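You operate a simulated robot arm through the tools that you are given. There is no shell and no other tool. Be economical: measure what you need, move in short steps, check, and stop when the job is done.

Carry out the task below with a simulated robot arm. There is one attempt and no reset: what you move stays moved.

Task
Cover the seed in the orange pot with one dipper of compost and water it.
Fine: green dipper and yellow jug back, box shut, nothing spilt. Set down upright: green dipper, yellow jug.

The check looks at the end state, three seconds after you hand in, the way a careful person would. Anything else that was tipped, shoved, dropped, spilled or broken makes it a failure. A push-on lid holds only when it is set on centred and level and pressed home; a screw cap is set on level and turned clockwise until tight.

Robot
A 7-joint arm with a two-finger parallel gripper, fixed in place. Base frame: the origin is at the foot of the arm, x ahead of it, y to its left, z up; the work surface is at about z = 760. Lengths are in mm, angles in degrees, forces in N, time in s.
With the tool pointing down near the work surface it reaches from about 300 to 700 mm from the base axis. Its first joint turns from -66.0 to 66.0 degrees. Payload 1.57 kg.
The TCP is the grasp point between the finger pads, 30 mm short of the fingertips. In the tool frame z runs along the fingers and y along their closing line. The gripper opens to 110 mm. The fingers are 24 mm wide and 12 mm thick; the gripper's body (48 by 112 mm) begins 78 mm behind the TCP.
Orientation is that of the tool frame in the base frame, as a unit quaternion [w, x, y, z]. With the fingers straight down and closing along the base's y, the tool's x points along the base's -x, its y along +y and its z along -z.

Tools
- The arm moves only by the tool jog_arm. Its argument "increments" is a list that holds one entry, the list of rows, each a list of 7 numbers: the shift along the tool's x, y, z in mm, then the turn, a rotation vector about the tool's x, y, z in degrees, then the gripper command, from -1 (fully open) to 1 (shut), values between in proportion. In form: [[[dx, dy, dz, rx, ry, rz, fingers], ...]]. A call has 1 to 12 rows; each row is the pose to reach, as a shift and turn from the pose commanded when the call began, along the tool's axes at that moment. Rows are played at 5 a second. More than 50 mm and 8.6 degrees between two rows, or a gripper value outside its range, and nothing of the call is played. Where a pose cannot be reached the arm comes as near as it can. A force on the tool above 70 N (or 10 N above the force at the start of the call, whichever is more), or a blocked arm, ends the call early, and 0.2 s more pass. The fingers move at their own pace (about 108 mm/s each) and stop on an object; they squeeze with about 42 N. The grip force told is the motor's: it shows also when the fingers shut on nothing. Time passes only in rows, and 0.2 s behind the last, so rows that repeat a pose let the fingers close. It gives the time, the measured TCP pose, the force on the tool (base axes), the opening and the grip force at its end, in the units of the frame above (readings bear some noise), with the torque about the TCP (base axes, N m) and any sound that the robot's microphone picked up, and new pictures: "show" is both (left out), scene, wrist or none.
- Cameras (640 x 400 px; columns grow to the right, rows downward): "scene" is fixed at [163.8, -390, 1411.9]; the picture's right is [0.79, -0.61, 0.00], its down [-0.31, -0.40, -0.86] and it looks along [0.53, 0.68, -0.51] (base axes); focal length 317 px, centre (320, 200). "wrist" rides on the gripper at [70, 16, -141] in the tool frame; the picture's right is [-0.23, 0.97, 0.00], its down [-0.86, -0.20, -0.48] and it looks along [-0.47, -0.11, 0.88] (tool axes); focal length 222 px, centre (320, 200). There is no depth. A picture from a camera that has moved, and an enlarged one, comes with that camera's place and axes in the base frame and with its lens.
- inspect(camera, box): a new picture of the part [left, top, right, bottom] of that camera's present view, enlarged. It takes no simulated time.
- hand_in(): hands the job in; it is judged then, once.

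Work in short steps. Places have to be worked out from the pictures, the camera data and where the tool is seen: move nearer, look again, correct. Check each grasp and each placing, and mend what went wrong. You have 120 turns and 200 pictures in all, those below and enlarged ones among them. Open the gripper and draw the arm clear of the work before you hand the job in, unless the task says otherwise; then end with one line.

The tools are called after "Emit:" by a JSON object that holds its "name" and its "arguments". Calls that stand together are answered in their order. jog_arm: Moves the arm, as the interface text tells. Its arguments: {"type":"object","properties":{"increments":{"type":"array"},"show":{"type":"string","enum":["both","scene","wrist","none"]}},"required":["increments"]} The other tools are called the same way: inspect (camera, box) takes an enlarged picture of a part of a camera's view; hand_in () hands the job in.

At the start:

```text
time_s: 0.0
tool_pos: [351.3, 2.7, 1130.2]
tool_rot: [0.0, 0.001, 1.0, 0.0]
force: [0.3, -0.4, 0.6]
wrist_torque: [0.0, 0.01, -0.03]
grip_width: 109.7
gripper_force: 0.1
```

scene: 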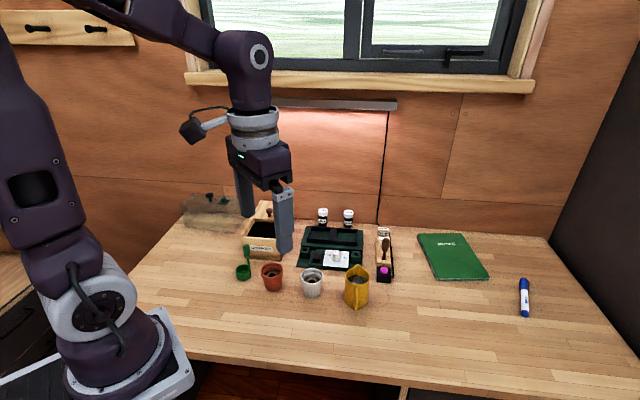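
wrist: 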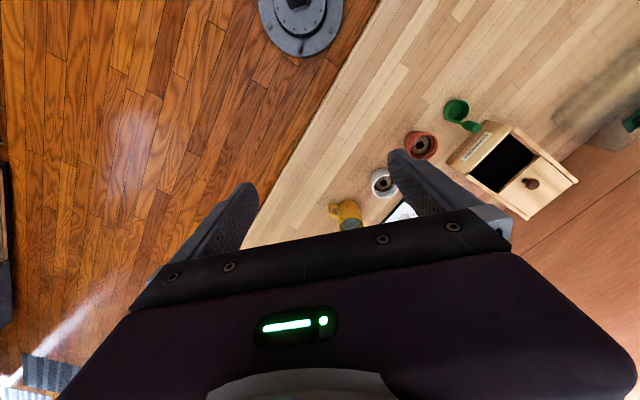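

I start with enlarged views of the work area to locate the pots, dipper, jug and box.

Emit:
{"name": "inspect", "arguments": {"camera": "scene", "box": [170, 180, 410, 330]}}

Emit:
{"name": "inspect", "arguments": {"camera": "wrist", "box": [320, 60, 640, 260]}}

```text
2.67 times, centred on (290, 255) of scene
camera zoom: at [163.8, -390.0, 1411.9], right [0.79, -0.61, 0.0], down [-0.31, -0.4, -0.86], along [0.53, 0.68, -0.51], focal length 846 px, centre (400, 53)
```

zoom: 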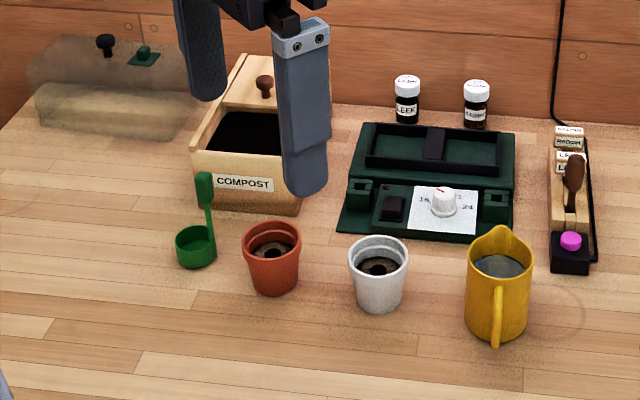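

```text
2.00 times, centred on (480, 160) of wrist
camera zoom: at [282.1, 17.8, 1271.3], right [0.23, 0.97, 0.0], down [0.86, -0.2, 0.48], along [0.47, -0.11, -0.88], focal length 444 px, centre (0, 280)
```

zoom: 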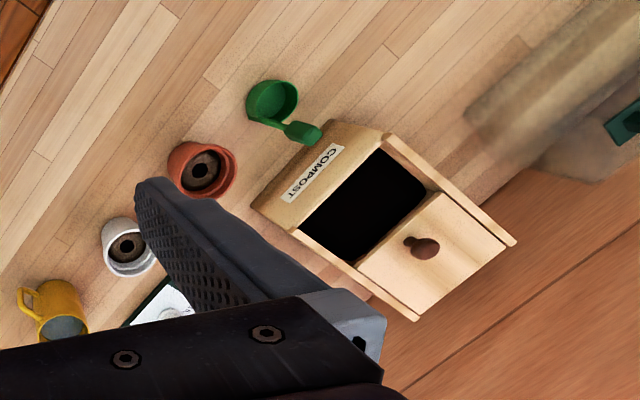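

Rough estimates: dipper cup ≈ (402,269), its tab ≈ (414,253,867), orange pot ≈ (449,190), jug ≈ (590,18) with its handle toward (-1,-1). The box has a sliding lid that stands half open. I move above the box and dipper for a closer look.

Emit:
{"name": "jog_arm", "arguments": {"increments": [[[-14, 33, 15, 0, 0, 0, -1], [-28, 66, 30, 0, 0, 0, -1], [-42, 99, 45, 0, 0, 0, -1], [-56, 132, 60, 0, 0, 0, -1], [-70, 165, 75, 0, 0, 0, -1], [-84, 198, 90, 0, 0, 0, -1], [-84, 198, 90, 0, 0, 0, -1]]]}}

```text
time_s: 1.6
tool_pos: [437.5, 200.4, 1037.2]
tool_rot: [-0.001, -0.001, 1.0, 0.0]
force: [-0.2, -0.8, 0.2]
wrist_torque: [-0.01, 0.01, -0.03]
grip_width: 110.0
gripper_force: 0.0
camera wrist: at [367.3, 215.9, 1178.7], right [0.23, 0.97, 0.0], down [0.86, -0.2, 0.48], along [0.47, -0.11, -0.88], focal length 222 px, centre (320, 200)
```

scene: 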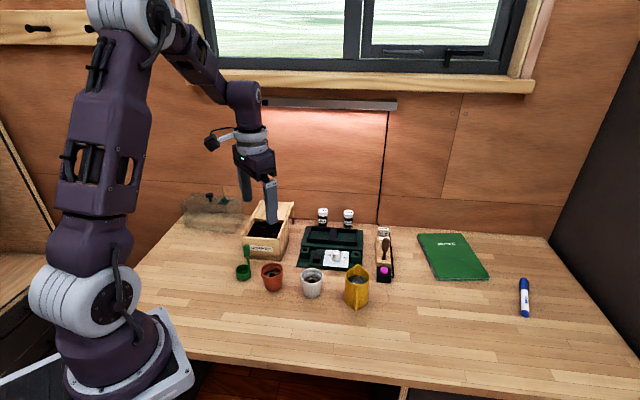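
wrist: 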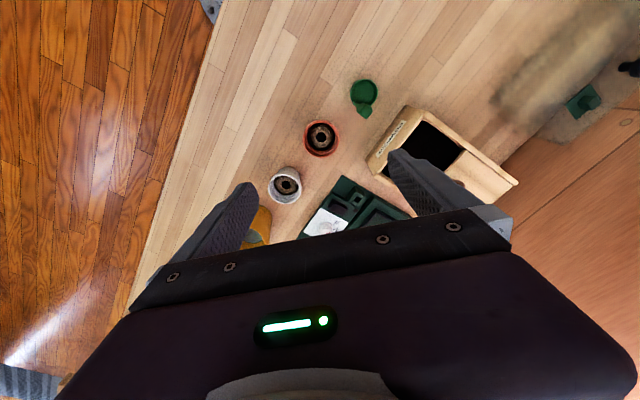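

Pots, dipper and box are in view; I enlarge both to measure them.

Emit:
{"name": "inspect", "arguments": {"camera": "wrist", "box": [240, 60, 560, 260]}}

Emit:
{"name": "inspect", "arguments": {"camera": "scene", "box": [225, 195, 385, 295]}}

```text
2.00 times, centred on (400, 160) of wrist
camera zoom: at [367.3, 215.9, 1178.7], right [0.23, 0.97, 0.0], down [0.86, -0.2, 0.48], along [0.47, -0.11, -0.88], focal length 444 px, centre (160, 280)
```

zoom: 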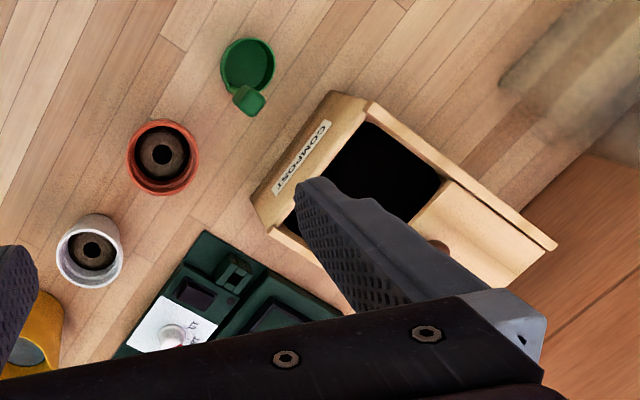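

```text
4.00 times, centred on (305, 245) of scene
camera zoom: at [163.8, -390.0, 1411.9], right [0.79, -0.61, 0.0], down [-0.31, -0.4, -0.86], along [0.53, 0.68, -0.51], focal length 1269 px, centre (380, 20)
```

zoom: 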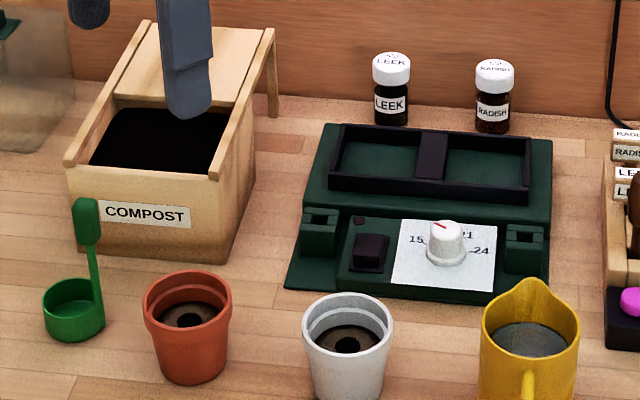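

Estimates now: tab centre ≈ (418,267,850), cup centre ≈ (403,280), box opening centre ≈ (518,342) with rim near z 847 and axis along (0.72,0.70). I move above the dipper for a close look at the tab.

Emit:
{"name": "jog_arm", "arguments": {"increments": [[[7, 22, 29, 0, 0, 0, -1], [13, 44, 58, 0, 0, 0, -1], [19.5, 66.6, 87, 0, 0, 0, -1], [19.5, 66.6, 87, 0, 0, 0, -1]]], "show": "none"}}

Emit:
{"name": "inspect", "arguments": {"camera": "wrist", "box": [200, 50, 520, 250]}}

Emit:
{"name": "inspect", "arguments": {"camera": "scene", "box": [220, 210, 300, 290]}}

```text
time_s: 2.6
tool_pos: [417.7, 264.6, 951.2]
tool_rot: [0.0, 0.0, 1.0, -0.001]
force: [-0.5, 0.2, 0.1]
wrist_torque: [-0.01, 0.01, 0.02]
grip_width: 110.0
gripper_force: 0.1
```

```text
2.00 times, centred on (360, 150) of wrist
camera zoom: at [347.1, 280.4, 1091.5], right [0.23, 0.97, 0.0], down [0.85, -0.2, 0.48], along [0.47, -0.11, -0.88], focal length 444 px, centre (240, 300)
```

zoom: 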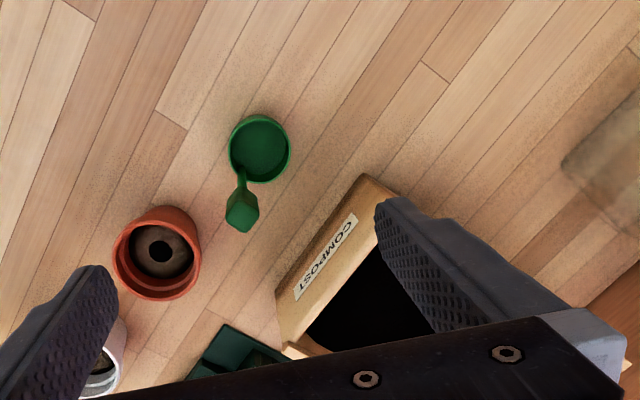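

```text
5.00 times, centred on (260, 250) of scene
camera zoom: at [163.8, -390.0, 1411.9], right [0.79, -0.61, 0.0], down [-0.31, -0.4, -0.86], along [0.53, 0.68, -0.51], focal length 1586 px, centre (620, -50)
```

zoom: 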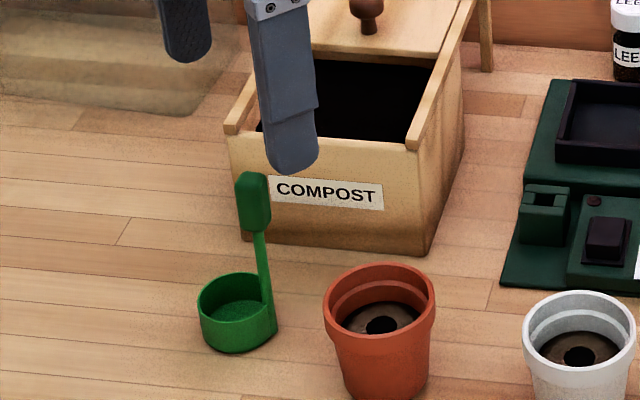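

I zoom further into the tab to read its cross-section and orientation.

Emit:
{"name": "inspect", "arguments": {"camera": "wrist", "box": [292, 95, 372, 175]}}

```text
5.00 times, centred on (332, 135) of wrist
camera zoom: at [347.1, 280.4, 1091.5], right [0.23, 0.97, 0.0], down [0.85, -0.2, 0.48], along [0.47, -0.11, -0.88], focal length 1111 px, centre (260, 525)
```

zoom: 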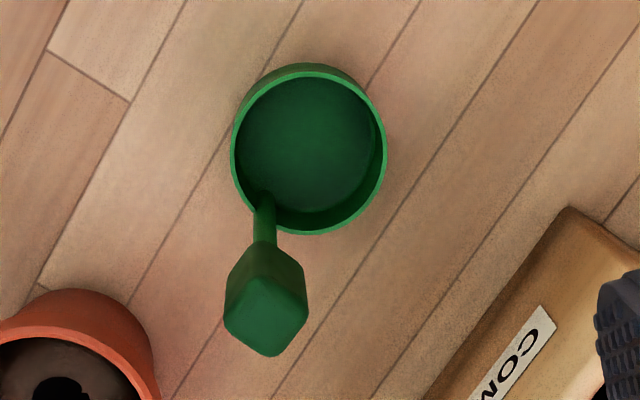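

The tab is a ~12 mm square block with sides at about 36° and -54°, centred at (417.6,265.5), and the cup lies toward 126° from it. I yaw so the fingers close along 36°, open about 40 mm, and check the view.

Emit:
{"name": "jog_arm", "arguments": {"increments": [[[0, 0.9, 0, 0, 0, 8, 0.2], [0, 0.9, 0, 0, 0, 16, 0.2], [0, 0.9, 0, 0, 0, 24, 0.2], [0, 0.9, 0, 0, 0, 32, 0.2], [0, 0.9, 0, 0, 0, 40, 0.2], [0, 0.9, 0, 0, 0, 48, 0.2], [0, 0.9, 0, 0, 0, 54, 0.2], [0, 0.9, 10, 0, 0, 54, 0.2], [0, 0.9, 20, 0, 0, 54, 0.2]]], "show": "none"}}

Emit:
{"name": "inspect", "arguments": {"camera": "wrist", "box": [220, 60, 420, 220]}}

Emit:
{"name": "inspect", "arguments": {"camera": "scene", "box": [200, 150, 320, 290]}}

```text
time_s: 4.6
tool_pos: [415.9, 266.7, 933.3]
tool_rot: [0.0, 0.454, 0.891, 0.0]
force: [-0.2, 0.3, 0.4]
wrist_torque: [0.02, -0.01, 0.0]
grip_width: 44.2
gripper_force: 0.0
```

```text
2.50 times, centred on (320, 140) of wrist
camera zoom: at [387.5, 333.1, 1074.6], right [0.92, 0.39, 0.0], down [0.34, -0.81, 0.48], along [0.19, -0.44, -0.88], focal length 555 px, centre (320, 350)
```

zoom: 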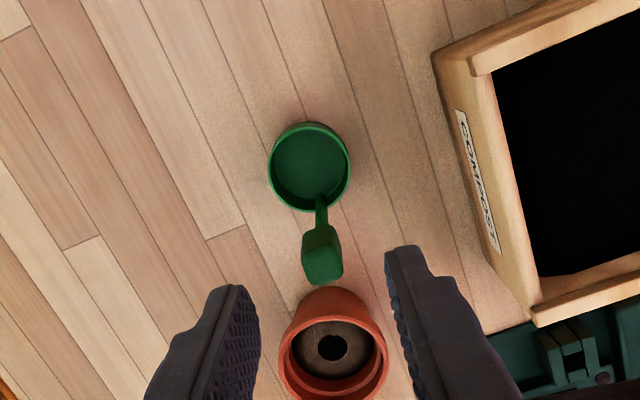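

```text
2.86 times, centred on (260, 220) of scene
camera zoom: at [163.8, -390.0, 1411.9], right [0.79, -0.61, 0.0], down [-0.31, -0.4, -0.86], along [0.53, 0.68, -0.51], focal length 906 px, centre (491, 143)
```

zoom: 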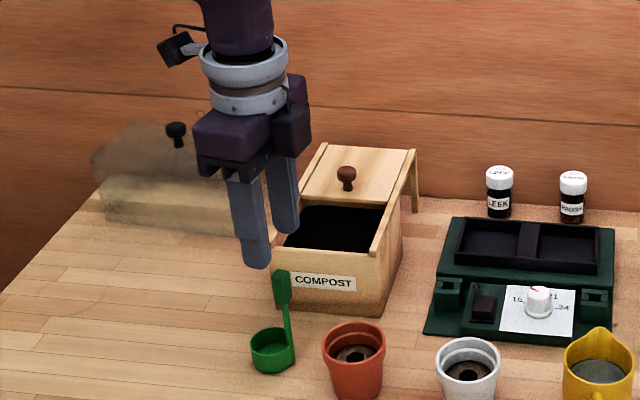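

The tab is centred between the fingers (estimate (416.8,266.1), within 1 mm). I turn 5° more, go down to z≈853 and close.

Emit:
{"name": "jog_arm", "arguments": {"increments": [[[0, 0, 28, 0, 0, 5, 0.2], [0, 0, 55, 0, 0, 5, 0.2], [0, 0, 79, 0, 0, 5, 0.2], [0, 0, 79, 0, 0, 5, 0.2], [0, 0, 79, 0, 0, 5, 1], [0, 0, 79, 0, 0, 5, 1], [0, 0, 79, 0, 0, 5, 1]]], "show": "none"}}

Emit:
{"name": "inspect", "arguments": {"camera": "wrist", "box": [220, 60, 420, 220]}}

Emit:
{"name": "inspect", "arguments": {"camera": "scene", "box": [200, 180, 320, 300]}}

```text
time_s: 6.2
tool_pos: [415.5, 267.3, 854.5]
tool_rot: [0.0, 0.492, 0.87, 0.0]
force: [0.2, 1.4, -0.1]
wrist_torque: [-0.02, 0.0, 0.03]
grip_width: 14.5
gripper_force: 30.7
```

```text
2.50 times, centred on (320, 140) of wrist
camera zoom: at [392.7, 334.2, 995.2], right [0.95, 0.31, 0.0], down [0.27, -0.84, 0.48], along [0.15, -0.46, -0.88], focal length 555 px, centre (320, 350)
```

zoom: 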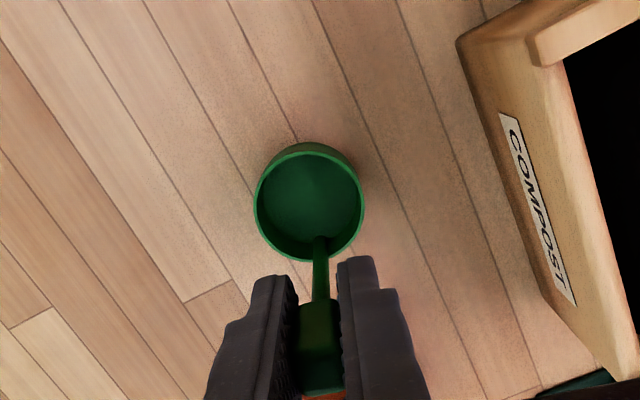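

```text
3.33 times, centred on (260, 240) of scene
camera zoom: at [163.8, -390.0, 1411.9], right [0.79, -0.61, 0.0], down [-0.31, -0.4, -0.86], along [0.53, 0.68, -0.51], focal length 1058 px, centre (520, 67)
```

zoom: 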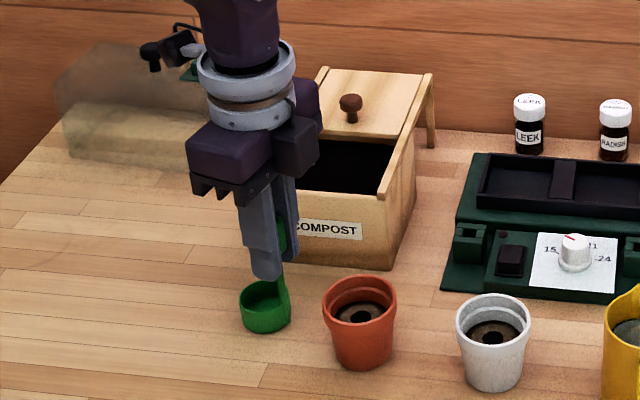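

The dipper is held (opening 14.5 mm, force 31 N). I lift it about 125 mm and begin yawing the cup to the base-facing side of the tool.

Emit:
{"name": "jog_arm", "arguments": {"increments": [[[0, 0, -20, 0, 0, 0, 1], [0, 0, -60, 0, 0, 0, 1], [0, 0, -100, 0, 0, -6, 1], [0, 0, -125, 0, 0, -14, 1], [0, 0, -125, 0, 0, -22, 1], [0, 0, -125, 0, 0, -30, 1], [0, 0, -125, 0, 0, -38, 1], [0, 0, -125, 0, 0, -46, 1], [0, 0, -125, 0, 0, -54, 1], [0, 0, -125, 0, 0, -62, 1], [0, 0, -125, 0, 0, -70, 1], [0, 0, -125, 0, 0, -78, 1]]], "show": "none"}}

```text
time_s: 8.8
tool_pos: [416.5, 267.3, 979.2]
tool_rot: [0.0, -0.166, 0.986, 0.0]
force: [0.0, 0.2, -0.5]
wrist_torque: [0.01, -0.01, 0.01]
grip_width: 14.1
gripper_force: 30.7
```

Now the remaining 25° of yaw and a move so the cup hangs above the box opening, well above the rim.

Emit:
{"name": "jog_arm", "arguments": {"increments": [[[-35, 12, -10, 0, 0, -8, 1], [-70, 23, -10, 0, 0, -16, 1], [-105, 35, -10, 0, 0, -25, 1], [-138, 46, -10, 0, 0, -25, 1], [-138, 46, -10, 0, 0, -25, 1]]]}}

Emit:
{"name": "inspect", "arguments": {"camera": "wrist", "box": [200, 60, 440, 300]}}

Emit:
{"name": "inspect", "arguments": {"camera": "scene", "box": [200, 150, 320, 270]}}

```text
refused: row 3 steps farther than a row can; nothing moved
```

```text
1.67 times, centred on (320, 180) of wrist
camera zoom: at [344.9, 259.7, 1120.4], right [-0.11, 0.99, 0.0], down [0.87, 0.09, 0.48], along [0.48, 0.05, -0.88], focal length 370 px, centre (320, 233)
```

zoom: 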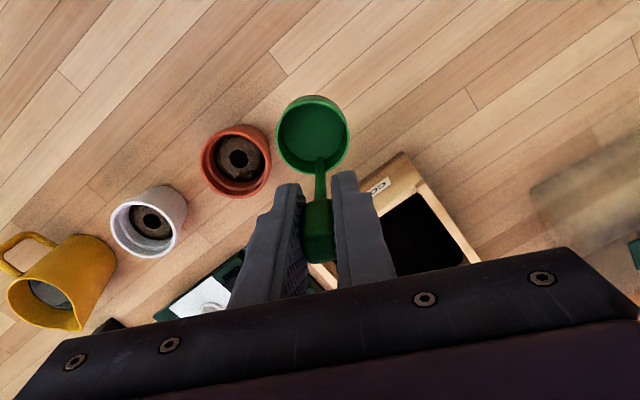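

```text
3.33 times, centred on (260, 210) of scene
camera zoom: at [163.8, -390.0, 1411.9], right [0.79, -0.61, 0.0], down [-0.31, -0.4, -0.86], along [0.53, 0.68, -0.51], focal length 1058 px, centre (520, 167)
```

zoom: 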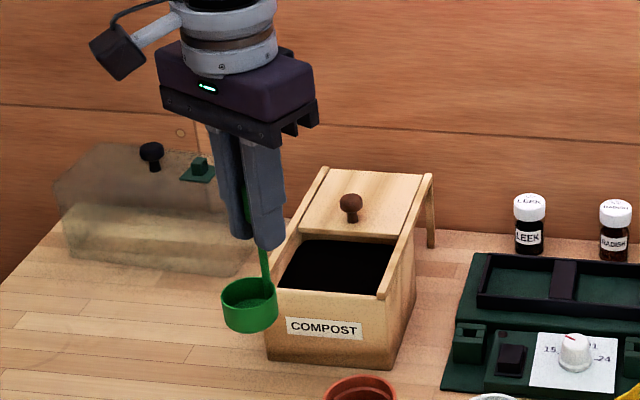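

That step was refused because one turn exceeded the limit; I repeat it with smaller turns.

Emit:
{"name": "jog_arm", "arguments": {"increments": [[[-35, 12, -10, 0, 0, -7, 1], [-70, 23, -10, 0, 0, -14, 1], [-105, 35, -10, 0, 0, -20, 1], [-138, 46, -10, 0, 0, -25, 1], [-138, 46, -10, 0, 0, -25, 1]]], "show": "none"}}

Emit:
{"name": "inspect", "arguments": {"camera": "wrist", "box": [200, 60, 440, 300]}}

Emit:
{"name": "inspect", "arguments": {"camera": "scene", "box": [210, 170, 310, 270]}}

```text
time_s: 10.0
tool_pos: [534.8, 356.0, 986.2]
tool_rot: [-0.001, -0.376, 0.927, 0.0]
force: [1.1, -0.3, -0.8]
wrist_torque: [0.04, -0.04, 0.01]
grip_width: 14.4
gripper_force: 30.5
```

```text
1.67 times, centred on (320, 180) of wrist
camera zoom: at [473.1, 319.1, 1127.4], right [-0.51, 0.86, 0.0], down [0.75, 0.45, 0.48], along [0.41, 0.25, -0.88], focal length 370 px, centre (320, 233)
```

zoom: 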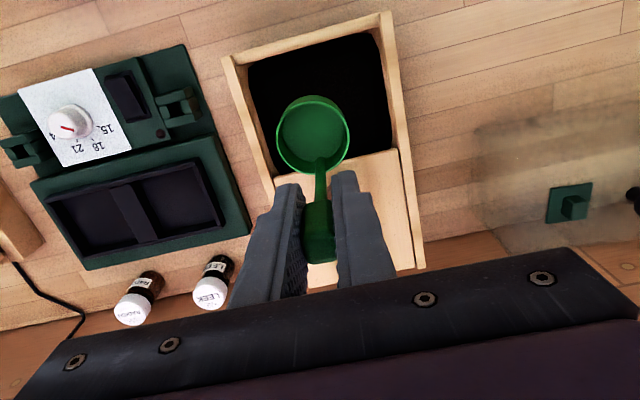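

```text
4.00 times, centred on (260, 220) of scene
camera zoom: at [163.8, -390.0, 1411.9], right [0.79, -0.61, 0.0], down [-0.31, -0.4, -0.86], along [0.53, 0.68, -0.51], focal length 1269 px, centre (560, 120)
```

zoom: 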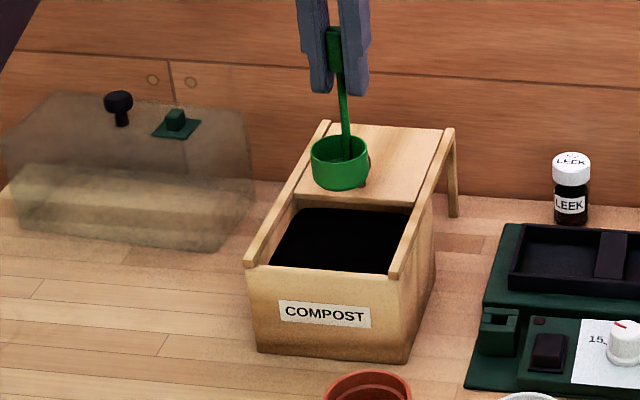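

The box axis is at 44°, its opening spans n≈573–654 along that axis, and the compost looks to lie near z≈825. I tilt the dipper 35° so its mouth faces the near wall and place it above the opening.

Emit:
{"name": "jog_arm", "arguments": {"increments": [[[8, 2, 0, 0, -7, 0, 1], [16, 4, 0, 0, -14, 0, 1], [24, 6, 0, 0, -21, 0, 1], [32, 6.7, 10, 0, -28, 0, 1], [40, 6.7, 25, 0, -35, 0, 1], [40, 6.7, 41, 0, -35, 0, 1], [40, 6.7, 41, 0, -35, 0, 1]]], "show": "none"}}

Emit:
{"name": "inspect", "arguments": {"camera": "wrist", "box": [200, 60, 440, 300]}}

Emit:
{"name": "inspect", "arguments": {"camera": "scene", "box": [210, 170, 310, 270]}}

```text
time_s: 11.6
tool_pos: [498.2, 333.5, 946.1]
tool_rot: [0.279, -0.356, 0.885, 0.112]
force: [0.6, -0.1, -0.6]
wrist_torque: [-0.02, 0.0, 0.01]
grip_width: 14.5
gripper_force: 30.9
```

```text
1.67 times, centred on (320, 180) of wrist
camera zoom: at [388.2, 249.2, 1022.6], right [-0.54, 0.83, 0.13], down [0.45, 0.15, 0.88], along [0.71, 0.54, -0.45], focal length 370 px, centre (320, 233)
```

zoom: 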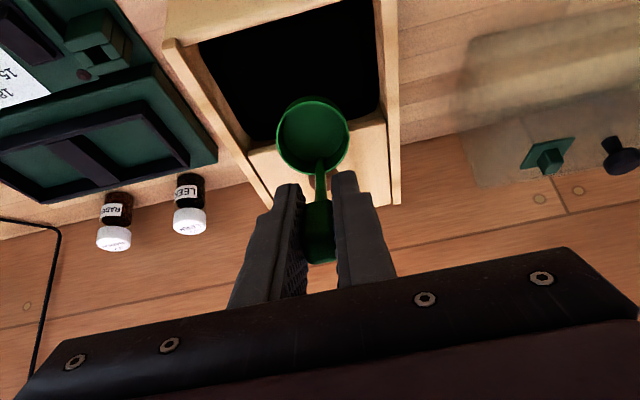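

```text
4.00 times, centred on (260, 220) of scene
camera zoom: at [163.8, -390.0, 1411.9], right [0.79, -0.61, 0.0], down [-0.31, -0.4, -0.86], along [0.53, 0.68, -0.51], focal length 1269 px, centre (560, 120)
```

zoom: 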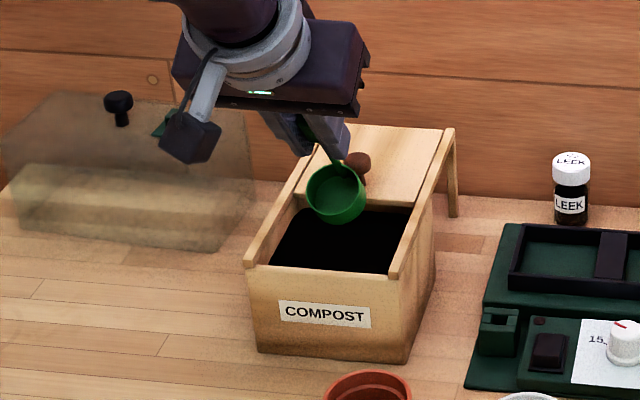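

The tilted cup is over the opening. I shift 6 mm inward and lower it about 46 mm, watching the force.

Emit:
{"name": "jog_arm", "arguments": {"increments": [[[4.9, 0, -3.4, 0, 0, 0, 1], [10.6, 0, 4.8, 0, 0, 0, 1], [16.4, 0, 13, 0, 0, 0, 1], [22.1, 0, 21.2, 0, 0, 0, 1], [27.9, 0, 29.4, 0, 0, 0, 1], [31.3, 0, 34.3, 0, 0, 0, 1], [31.3, 0, 34.3, 0, 0, 0, 1]]], "show": "none"}}

Emit:
{"name": "inspect", "arguments": {"camera": "scene", "box": [210, 170, 310, 270]}}

Emit:
{"name": "inspect", "arguments": {"camera": "wrist", "box": [240, 60, 400, 220]}}

```text
time_s: 13.2
tool_pos: [495.1, 330.5, 903.1]
tool_rot: [0.279, -0.358, 0.884, 0.113]
force: [-0.2, 0.2, -1.0]
wrist_torque: [-0.02, 0.04, 0.02]
grip_width: 14.6
gripper_force: 30.9
```

```text
4.00 times, centred on (260, 220) of scene
camera zoom: at [163.8, -390.0, 1411.9], right [0.79, -0.61, 0.0], down [-0.31, -0.4, -0.86], along [0.53, 0.68, -0.51], focal length 1269 px, centre (560, 120)
```

zoom: 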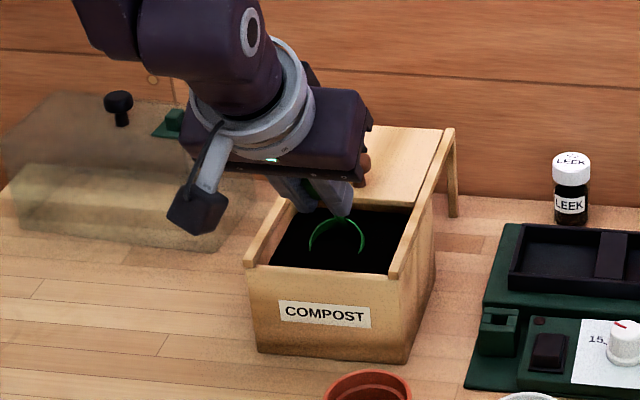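

```text
2.50 times, centred on (320, 140) of wrist
camera zoom: at [383.7, 244.1, 977.6], right [-0.54, 0.83, 0.13], down [0.44, 0.15, 0.88], along [0.71, 0.54, -0.45], focal length 555 px, centre (320, 350)
```

zoom: 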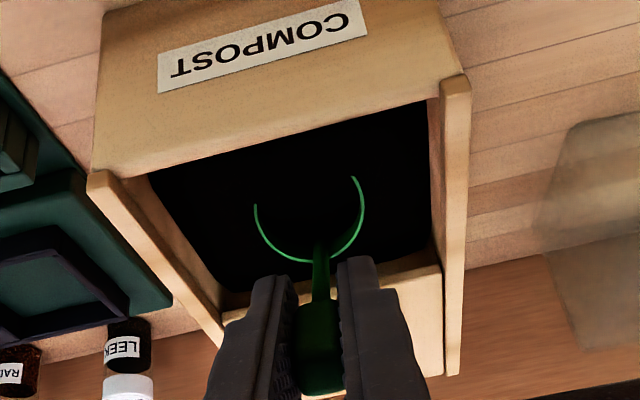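

The front lip is under the surface (≈825) and the cup already reads black inside. I sweep 10 mm in and down, then level the cup about its rim centre while submerged.

Emit:
{"name": "jog_arm", "arguments": {"increments": [[[7, 0, 1.2, 0, 0, 0, 1], [13.9, 0, 2.4, 0, 0, 0, 1], [5.2, 0, 5.7, 0, 7, 0, 1], [-3.1, 0, 9.9, 0, 14, 0, 1], [-10.8, 0, 15, 0, 21, 0, 1], [-17.8, 0, 21, 0, 28, 0, 1], [-24, 0, 27.9, 0, 35, 0, 1], [-24, 0, 27.9, 0, 35, 0, 1]]], "show": "none"}}

Emit:
{"name": "inspect", "arguments": {"camera": "scene", "box": [210, 170, 310, 270]}}

```text
time_s: 15.0
tool_pos: [521.1, 353.4, 893.9]
tool_rot: [0.0, -0.375, 0.927, -0.001]
force: [0.6, -0.3, -1.6]
wrist_torque: [0.01, -0.01, 0.01]
grip_width: 14.5
gripper_force: 30.9
```

```text
4.00 times, centred on (260, 220) of scene
camera zoom: at [163.8, -390.0, 1411.9], right [0.79, -0.61, 0.0], down [-0.31, -0.4, -0.86], along [0.53, 0.68, -0.51], focal length 1269 px, centre (560, 120)
```

zoom: 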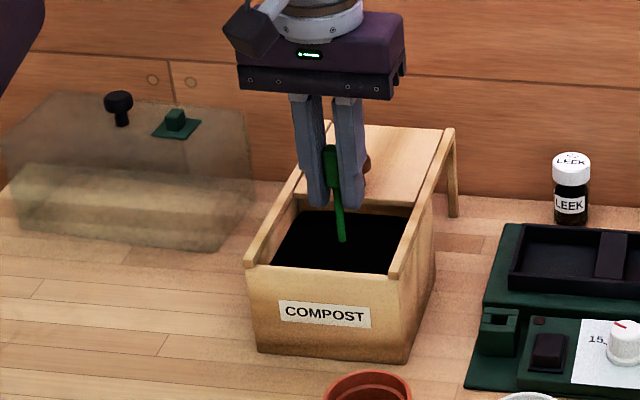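

The cup is fully submerged and level. I lift it slowly straight up.

Emit:
{"name": "jog_arm", "arguments": {"increments": [[[0, 0, -8, 0, 0, 0, 1], [0, 0, -18, 0, 0, 0, 1], [0, 0, -30, 0, 0, 0, 1], [0, 0, -45, 0, 0, 0, 1], [0, 0, -60, 0, 0, 0, 1], [0, 0, -75, 0, 0, 0, 1], [0, 0, -75, 0, 0, 0, 1]]], "show": "none"}}

Emit:
{"name": "inspect", "arguments": {"camera": "wrist", "box": [240, 60, 400, 220]}}

Emit:
{"name": "inspect", "arguments": {"camera": "scene", "box": [210, 170, 310, 270]}}

```text
time_s: 16.6
tool_pos: [520.8, 354.8, 968.6]
tool_rot: [-0.001, -0.374, 0.927, 0.0]
force: [-0.7, 0.7, -1.1]
wrist_torque: [0.06, 0.01, -0.04]
grip_width: 14.2
gripper_force: 30.6
```

```text
2.50 times, centred on (320, 140) of wrist
camera zoom: at [458.0, 316.8, 1110.3], right [-0.51, 0.86, 0.0], down [0.75, 0.45, 0.48], along [0.41, 0.25, -0.88], focal length 555 px, centre (320, 350)
```

zoom: 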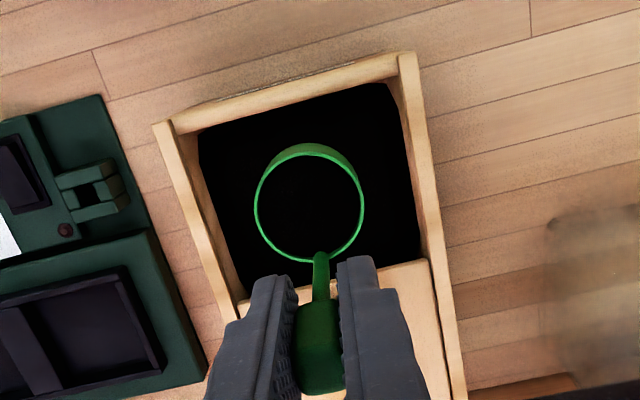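

```text
4.00 times, centred on (260, 220) of scene
camera zoom: at [163.8, -390.0, 1411.9], right [0.79, -0.61, 0.0], down [-0.31, -0.4, -0.86], along [0.53, 0.68, -0.51], focal length 1269 px, centre (560, 120)
```

zoom: 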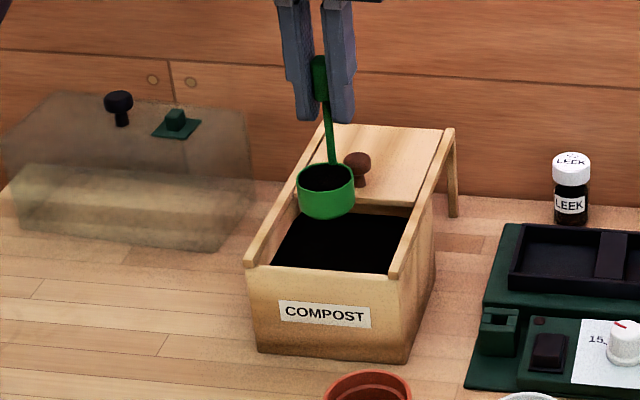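

The cup came up full and nothing fell outside. I carry it level to the orange pot (centre ≈ (449.5,199), rim z≈815), turning the cup to the base-facing side.

Emit:
{"name": "jog_arm", "arguments": {"increments": [[[8, -5, 0, 0, 0, 1, 1], [24, -16, 0, 0, 0, 4, 1], [44, -30, 0, 0, 0, 8, 1], [65, -45, 0, 0, 0, 12, 1], [86, -59, 0, 0, 0, 16, 1], [104, -71, 0, 0, 0, 19, 1], [114.7, -79, 0, 0, 0, 20, 1], [114.7, -79, 0, 0, 0, 20, 1]]], "show": "none"}}

Emit:
{"name": "inspect", "arguments": {"camera": "wrist", "box": [240, 40, 400, 200]}}

Emit:
{"name": "inspect", "arguments": {"camera": "scene", "box": [210, 190, 330, 310]}}

```text
time_s: 18.4
tool_pos: [492.0, 216.1, 969.3]
tool_rot: [0.0, -0.208, 0.978, 0.0]
force: [-0.6, 0.1, -0.6]
wrist_torque: [0.01, 0.0, -0.01]
grip_width: 14.4
gripper_force: 30.0
```

```text
2.50 times, centred on (320, 120) of wrist
camera zoom: at [421.4, 202.7, 1110.3], right [-0.19, 0.98, 0.0], down [0.86, 0.17, 0.48], along [0.47, 0.09, -0.88], focal length 555 px, centre (320, 400)
```

zoom: 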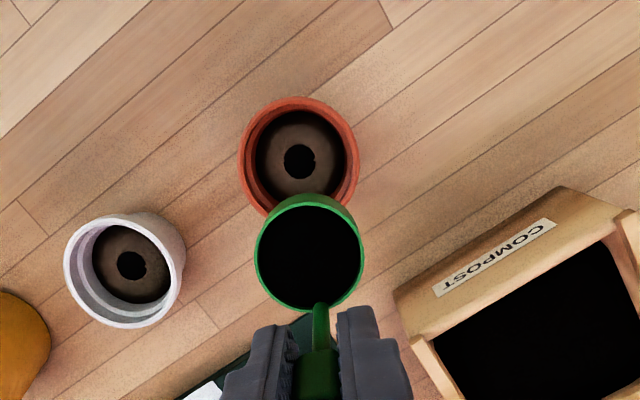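

```text
3.33 times, centred on (270, 250) of scene
camera zoom: at [163.8, -390.0, 1411.9], right [0.79, -0.61, 0.0], down [-0.31, -0.4, -0.86], along [0.53, 0.68, -0.51], focal length 1058 px, centre (487, 33)
```

zoom: 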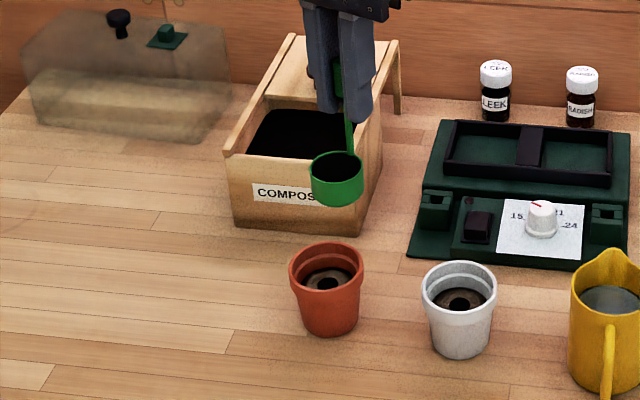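

The pot centre checks at (449,198) and the cup's pouring lip sits over it. I lower and tilt the cup to 48° with the lip held over the pot centre, then look.

Emit:
{"name": "jog_arm", "arguments": {"increments": [[[0, 0, 22, 0, 0, 0, 1], [0, 0, 44, 0, 0, 0, 1], [10.6, 0, 40.2, 0, -8, 0, 1], [21.8, 0, 36.5, 0, -16, 0, 1], [33.4, 0, 34.3, 0, -24, 0, 1], [45.2, 0, 33.8, 0, -32, 0, 1], [57, 0, 35, 0, -40, 0, 1], [68.4, 0, 37.8, 0, -48, 0, 1], [68.4, 0, 37.8, 0, -48, 0, 1]]], "show": "none"}}

Emit:
{"name": "inspect", "arguments": {"camera": "wrist", "box": [240, 40, 400, 200]}}

Emit:
{"name": "inspect", "arguments": {"camera": "scene", "box": [210, 190, 330, 310]}}

```text
time_s: 20.4
tool_pos: [432.4, 194.7, 922.3]
tool_rot: [0.357, -0.2, 0.909, 0.082]
force: [0.1, -0.2, -0.7]
wrist_torque: [0.01, 0.01, 0.01]
grip_width: 14.4
gripper_force: 30.6
out of reach, approached as far as the arm can: row 8, 9
```

```text
2.50 times, centred on (320, 120) of wrist
camera zoom: at [291.8, 146.1, 978.5], right [-0.26, 0.95, 0.16], down [0.36, -0.06, 0.93], along [0.9, 0.3, -0.32], focal length 555 px, centre (320, 400)
```

zoom: 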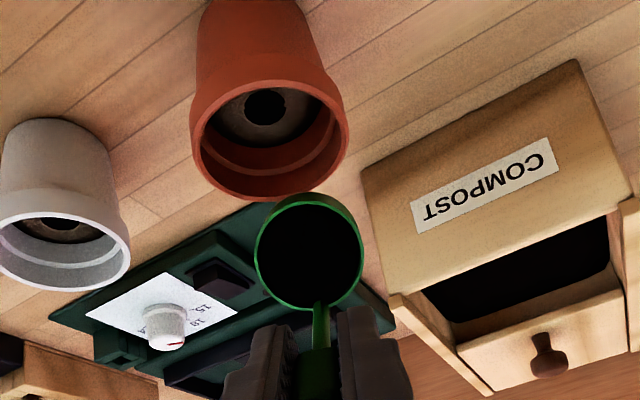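

```text
3.33 times, centred on (270, 250) of scene
camera zoom: at [163.8, -390.0, 1411.9], right [0.79, -0.61, 0.0], down [-0.31, -0.4, -0.86], along [0.53, 0.68, -0.51], focal length 1058 px, centre (487, 33)
```

zoom: 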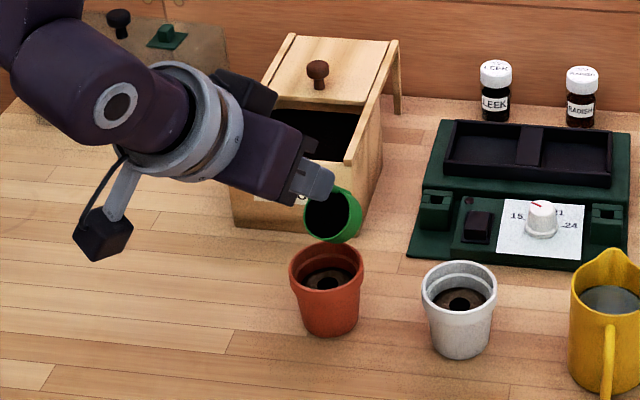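

The arm reached its limit at about 43° with no compost out, because tilting that way brings the wrist too near the base. I untilt, and will pour sideways instead with the gripper going to the left (+y) side, which is clear of the jug.

Emit:
{"name": "jog_arm", "arguments": {"increments": [[[-12.6, 0, 0.4, 0, 8, 0, 1], [-25, 0, 0.8, 0, 16, 0, 1], [-38, 0, 1.2, 0, 24, 0, 1], [-50, 0, 1.6, 0, 32, 0, 1], [-63, 0, 2, 0, 40, 0, 1], [-63, 0, 2, 0, 43, 0, 1], [-63, 0, 2, 0, 43, 0, 1]]]}}

```text
time_s: 22.0
tool_pos: [473.9, 214.3, 965.4]
tool_rot: [-0.001, -0.217, 0.976, 0.005]
force: [0.1, -1.1, -0.5]
wrist_torque: [0.04, -0.03, 0.0]
grip_width: 14.2
gripper_force: 30.7
camera wrist: at [405.1, 197.8, 1106.4], right [-0.21, 0.98, 0.01], down [0.86, 0.18, 0.48], along [0.46, 0.1, -0.88], focal length 222 px, centre (320, 200)
```

scene: 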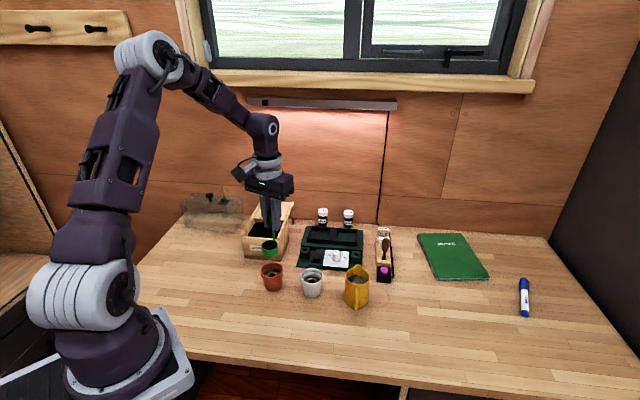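
wrist: 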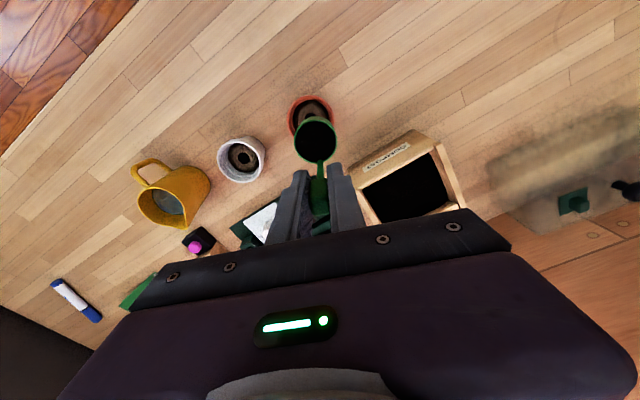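

Upright again with the load intact. I now tilt sideways about the tool's x axis to 56°, keeping the side lip over the pot centre, and check reach.

Emit:
{"name": "jog_arm", "arguments": {"increments": [[[5, -15, 19, 0, 0, 0, 1], [8.5, -30.3, 38, 0, 0, 0, 1], [8.5, -19.9, 40.1, 8, 0, 0, 1], [8.5, -9.3, 39.2, 16, 0, 0, 1], [8.5, 1.3, 39.7, 24, 0, 0, 1], [8.5, 11.7, 41.8, 32, 0, 0, 1], [8.5, 21.7, 45.3, 40, 0, 0, 1], [8.5, 31.2, 50.2, 48, 0, 0, 1], [8.5, 31.2, 50.2, 48, 0, 0, 1]]], "show": "scene"}}

Emit:
{"name": "inspect", "arguments": {"camera": "scene", "box": [210, 190, 330, 310]}}

Emit:
{"name": "inspect", "arguments": {"camera": "wrist", "box": [220, 20, 420, 220]}}

```text
time_s: 24.0
tool_pos: [453.1, 238.5, 913.7]
tool_rot: [0.088, -0.197, 0.893, -0.394]
force: [-0.1, -0.4, 0.1]
wrist_torque: [0.04, 0.04, 0.03]
grip_width: 14.3
gripper_force: 30.9
```

scene: 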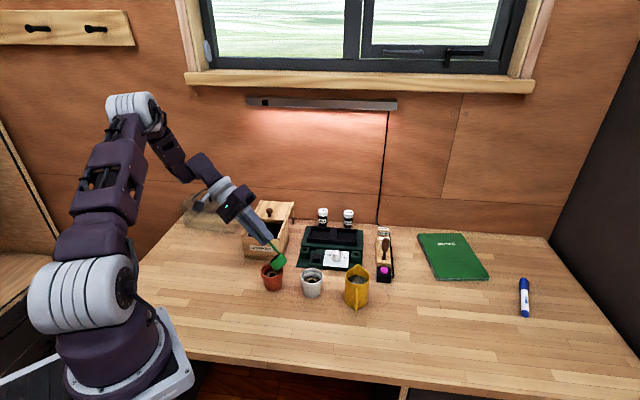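

```text
3.33 times, centred on (270, 250) of scene
camera zoom: at [163.8, -390.0, 1411.9], right [0.79, -0.61, 0.0], down [-0.31, -0.4, -0.86], along [0.53, 0.68, -0.51], focal length 1058 px, centre (487, 33)
```

zoom: 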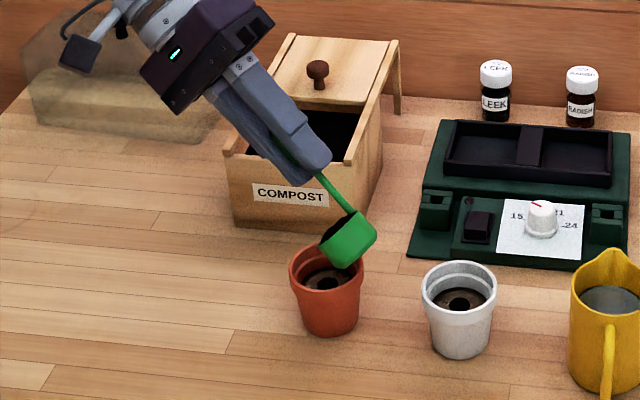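

```text
2.00 times, centred on (320, 120) of wrist
camera zoom: at [341.0, 312.9, 996.5], right [-0.07, 0.69, -0.72], down [0.68, 0.56, 0.47], along [0.73, -0.46, -0.51], focal length 444 px, centre (320, 360)
```

zoom: 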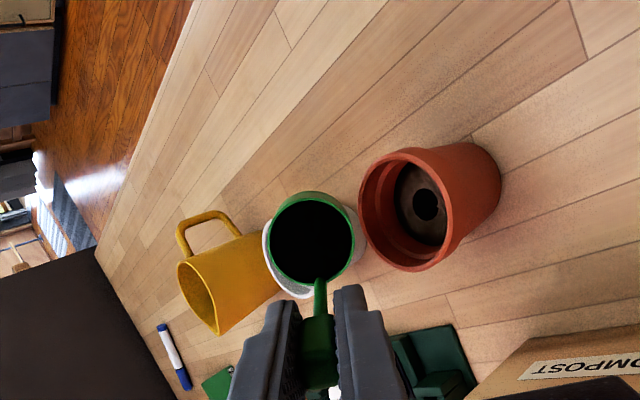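

The sideways tilt works, and the lip is at about (451,194,848) over the pot. I continue to 72°.

Emit:
{"name": "jog_arm", "arguments": {"increments": [[[0, 12.7, -0.3, 8, 0, 0, 1], [0, 25.4, 0.7, 16, 0, 0, 1], [0, 25.4, 0.7, 16, 0, 0, 1], [0, 38.3, 3.3, 24, 0, 0, 1], [0, 38.3, 3.3, 24, 0, 0, 1], [0, 38.3, 3.3, 24, 0, 0, 1]]], "show": "none"}}

Emit:
{"name": "inspect", "arguments": {"camera": "scene", "box": [210, 190, 330, 310]}}

Emit:
{"name": "inspect", "arguments": {"camera": "wrist", "box": [220, 20, 420, 220]}}

```text
time_s: 25.4
tool_pos: [443.7, 258.0, 883.2]
tool_rot: [0.126, -0.175, 0.792, -0.571]
force: [-0.6, -0.5, -0.2]
wrist_torque: [0.09, 0.0, 0.02]
grip_width: 14.4
gripper_force: 30.9
```

```text
3.33 times, centred on (270, 250) of scene
camera zoom: at [163.8, -390.0, 1411.9], right [0.79, -0.61, 0.0], down [-0.31, -0.4, -0.86], along [0.53, 0.68, -0.51], focal length 1058 px, centre (487, 33)
```

zoom: 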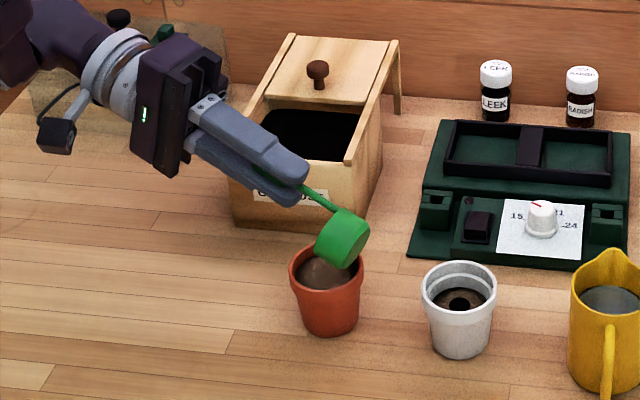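

```text
2.00 times, centred on (320, 120) of wrist
camera zoom: at [321.2, 355.1, 911.7], right [0.08, 0.38, -0.92], down [0.61, 0.72, 0.34], along [0.79, -0.59, -0.17], focal length 444 px, centre (320, 360)
```

zoom: 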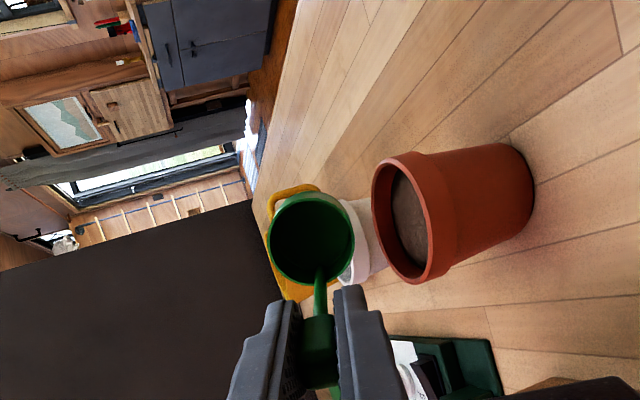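

The seed is now covered. I check that the cup is empty and that nothing missed the pot.

Emit:
{"name": "inspect", "arguments": {"camera": "wrist", "box": [285, 90, 385, 190]}}

Emit:
{"name": "inspect", "arguments": {"camera": "scene", "box": [250, 240, 310, 300]}}

```text
4.00 times, centred on (335, 140) of wrist
camera zoom: at [321.2, 355.1, 911.7], right [0.08, 0.38, -0.92], down [0.61, 0.72, 0.34], along [0.79, -0.59, -0.17], focal length 888 px, centre (260, 440)
```

zoom: 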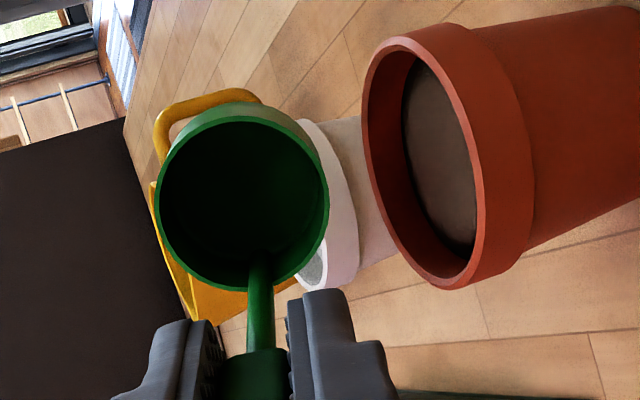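

```text
6.67 times, centred on (280, 270) of scene
camera zoom: at [163.8, -390.0, 1411.9], right [0.79, -0.61, 0.0], down [-0.31, -0.4, -0.86], along [0.53, 0.68, -0.51], focal length 2115 px, centre (587, -267)
```

zoom: 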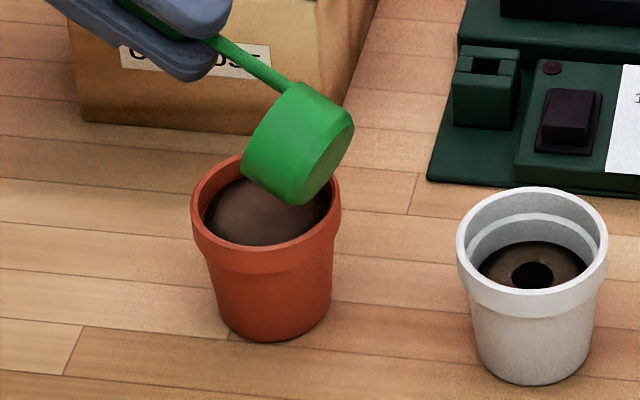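

The cup looks empty and the table is clean. I tip briefly to 88° over the pot to shed any last crumbs, then return to 72°.

Emit:
{"name": "jog_arm", "arguments": {"increments": [[[0, 10.4, -2.4, 8, 0, 0, 1], [0, 21, -3.2, 16, 0, 0, 1], [0, 21, -3.2, 16, 0, 0, 1], [0, 21, -3.2, 16, 0, 0, 1], [0, 10.4, -2.4, 8, 0, 0, 1], [0, 0, 0, 0, 0, 0, 1], [0, 0, 0, 0, 0, 0, 1]]], "show": "none"}}

Emit:
{"name": "inspect", "arguments": {"camera": "wrist", "box": [285, 90, 385, 190]}}

```text
time_s: 27.0
tool_pos: [443.8, 259.5, 886.6]
tool_rot: [0.127, -0.175, 0.793, -0.57]
force: [0.3, 0.2, -1.0]
wrist_torque: [0.04, 0.03, -0.01]
grip_width: 14.5
gripper_force: 30.3
out of reach, approached as far as the arm can: row 2, 3, 4
```

```text
4.00 times, centred on (335, 140) of wrist
camera zoom: at [321.6, 356.3, 915.0], right [0.08, 0.38, -0.92], down [0.61, 0.71, 0.34], along [0.79, -0.59, -0.18], focal length 888 px, centre (260, 440)
```

zoom: 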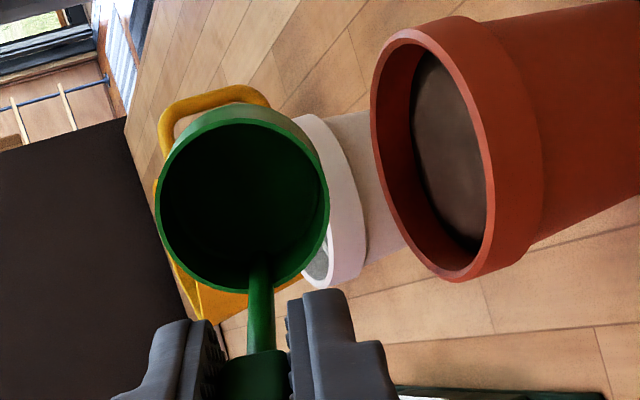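

Empty. I level the dipper again while rising.

Emit:
{"name": "jog_arm", "arguments": {"increments": [[[0, -17.5, 1.3, -8, 0, 0, 1], [0, -33.5, 4.3, -16, 0, 0, 1], [0, -48.7, 8.5, -24, 0, 0, 1], [0, -62, 14.1, -32, 0, 0, 1], [0, -74.1, 20.7, -40, 0, 0, 1], [0, -83.1, 28.7, -48, 0, 0, 1], [0, -90.7, 37.4, -56, 0, 0, 1], [0, -96.9, 46.5, -64, 0, 0, 1], [0, -101.7, 55.9, -72, 0, 0, 1], [0, -101.7, 55.9, -72, 0, 0, 1]]], "show": "none"}}

Emit:
{"name": "inspect", "arguments": {"camera": "scene", "box": [210, 170, 350, 310]}}

```text
time_s: 29.2
tool_pos: [479.5, 183.3, 962.6]
tool_rot: [-0.001, -0.217, 0.976, 0.005]
force: [-0.4, 0.3, -1.0]
wrist_torque: [0.02, -0.05, 0.0]
grip_width: 14.5
gripper_force: 30.7
```

```text
2.86 times, centred on (280, 240) of scene
camera zoom: at [163.8, -390.0, 1411.9], right [0.79, -0.61, 0.0], down [-0.31, -0.4, -0.86], along [0.53, 0.68, -0.51], focal length 906 px, centre (434, 86)
```

zoom: 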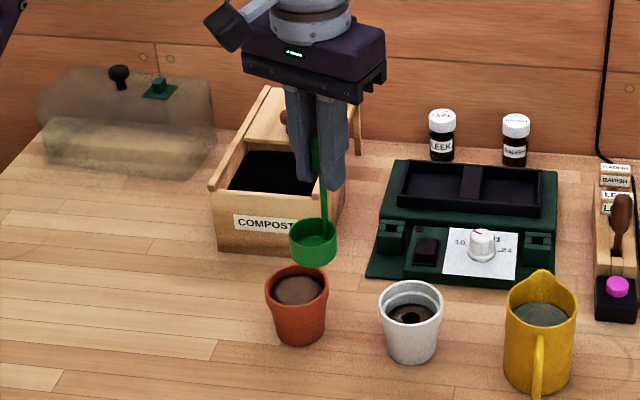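

Everything is clean. I carry the empty dipper back above its original spot and yaw it to its original heading.

Emit:
{"name": "jog_arm", "arguments": {"increments": [[[5, 22, 0, 0, 0, 7, 1], [10, 46, 0, 0, 0, 15, 1], [15, 70, 0, 0, 0, 23, 1], [20, 92, 0, 0, 0, 31, 1], [22.4, 103.2, 0, 0, 0, 39, 1], [22.4, 103.2, 0, 0, 0, 47, 1], [22.4, 103.2, 0, 0, 0, 55, 1], [22.4, 103.2, 0, 0, 0, 63, 1], [22.4, 103.2, 0, 0, 0, 71, 1], [22.4, 103.2, 0, 0, 0, 78, 1], [22.4, 103.2, 0, 0, 0, 84, 1], [22.4, 103.2, 0, 0, 0, 84, 1]]], "show": "none"}}

```text
time_s: 31.8
tool_pos: [415.4, 266.6, 964.2]
tool_rot: [-0.003, 0.493, 0.87, 0.003]
force: [0.6, 0.2, -0.3]
wrist_torque: [0.02, -0.02, 0.01]
grip_width: 14.6
gripper_force: 30.8
```

Position and heading match the pick-up pose. I lower toward the table with a tiny tilt correction, the last part slowly.

Emit:
{"name": "jog_arm", "arguments": {"increments": [[[0, 0, 35, 0.15, -0.45, 0, 1], [0, 0, 70, 0.15, -0.45, 0, 1], [0, 0, 95, 0.15, -0.45, 0, 1], [0, 0, 105, 0.15, -0.45, 0, 1], [0, 0, 107.5, 0.15, -0.45, 0, 1], [0, 0, 107.5, 0.15, -0.45, 0, 1]]], "show": "none"}}

Emit:
{"name": "inspect", "arguments": {"camera": "scene", "box": [210, 220, 290, 300]}}

```text
time_s: 33.2
tool_pos: [415.2, 268.4, 858.2]
tool_rot: [0.0, 0.492, 0.87, -0.001]
force: [-3.1, -3.1, 26.4]
wrist_torque: [0.14, 0.22, 0.03]
grip_width: 14.4
gripper_force: 30.6
```

```text
5.00 times, centred on (250, 260) of scene
camera zoom: at [163.4, -390.3, 1411.9], right [0.79, -0.61, 0.0], down [-0.31, -0.4, -0.86], along [0.53, 0.68, -0.51], focal length 1586 px, centre (670, -100)
```

zoom: 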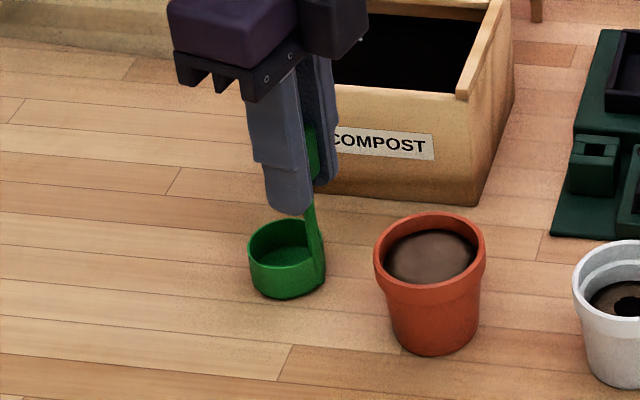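

The cup is on the table (26 N upward). I back off about 1.5 mm, then open to ~44 mm and rise.

Emit:
{"name": "jog_arm", "arguments": {"increments": [[[0, 0, -1.5, 0, 0, 0, 1], [0, 0, -1.5, 0, 0, 0, 1]]], "show": "none"}}

```text
time_s: 33.8
tool_pos: [413.5, 266.6, 857.8]
tool_rot: [0.0, 0.492, 0.87, -0.001]
force: [1.1, -0.5, -0.9]
wrist_torque: [-0.01, -0.02, 0.02]
grip_width: 14.4
gripper_force: 30.4
```

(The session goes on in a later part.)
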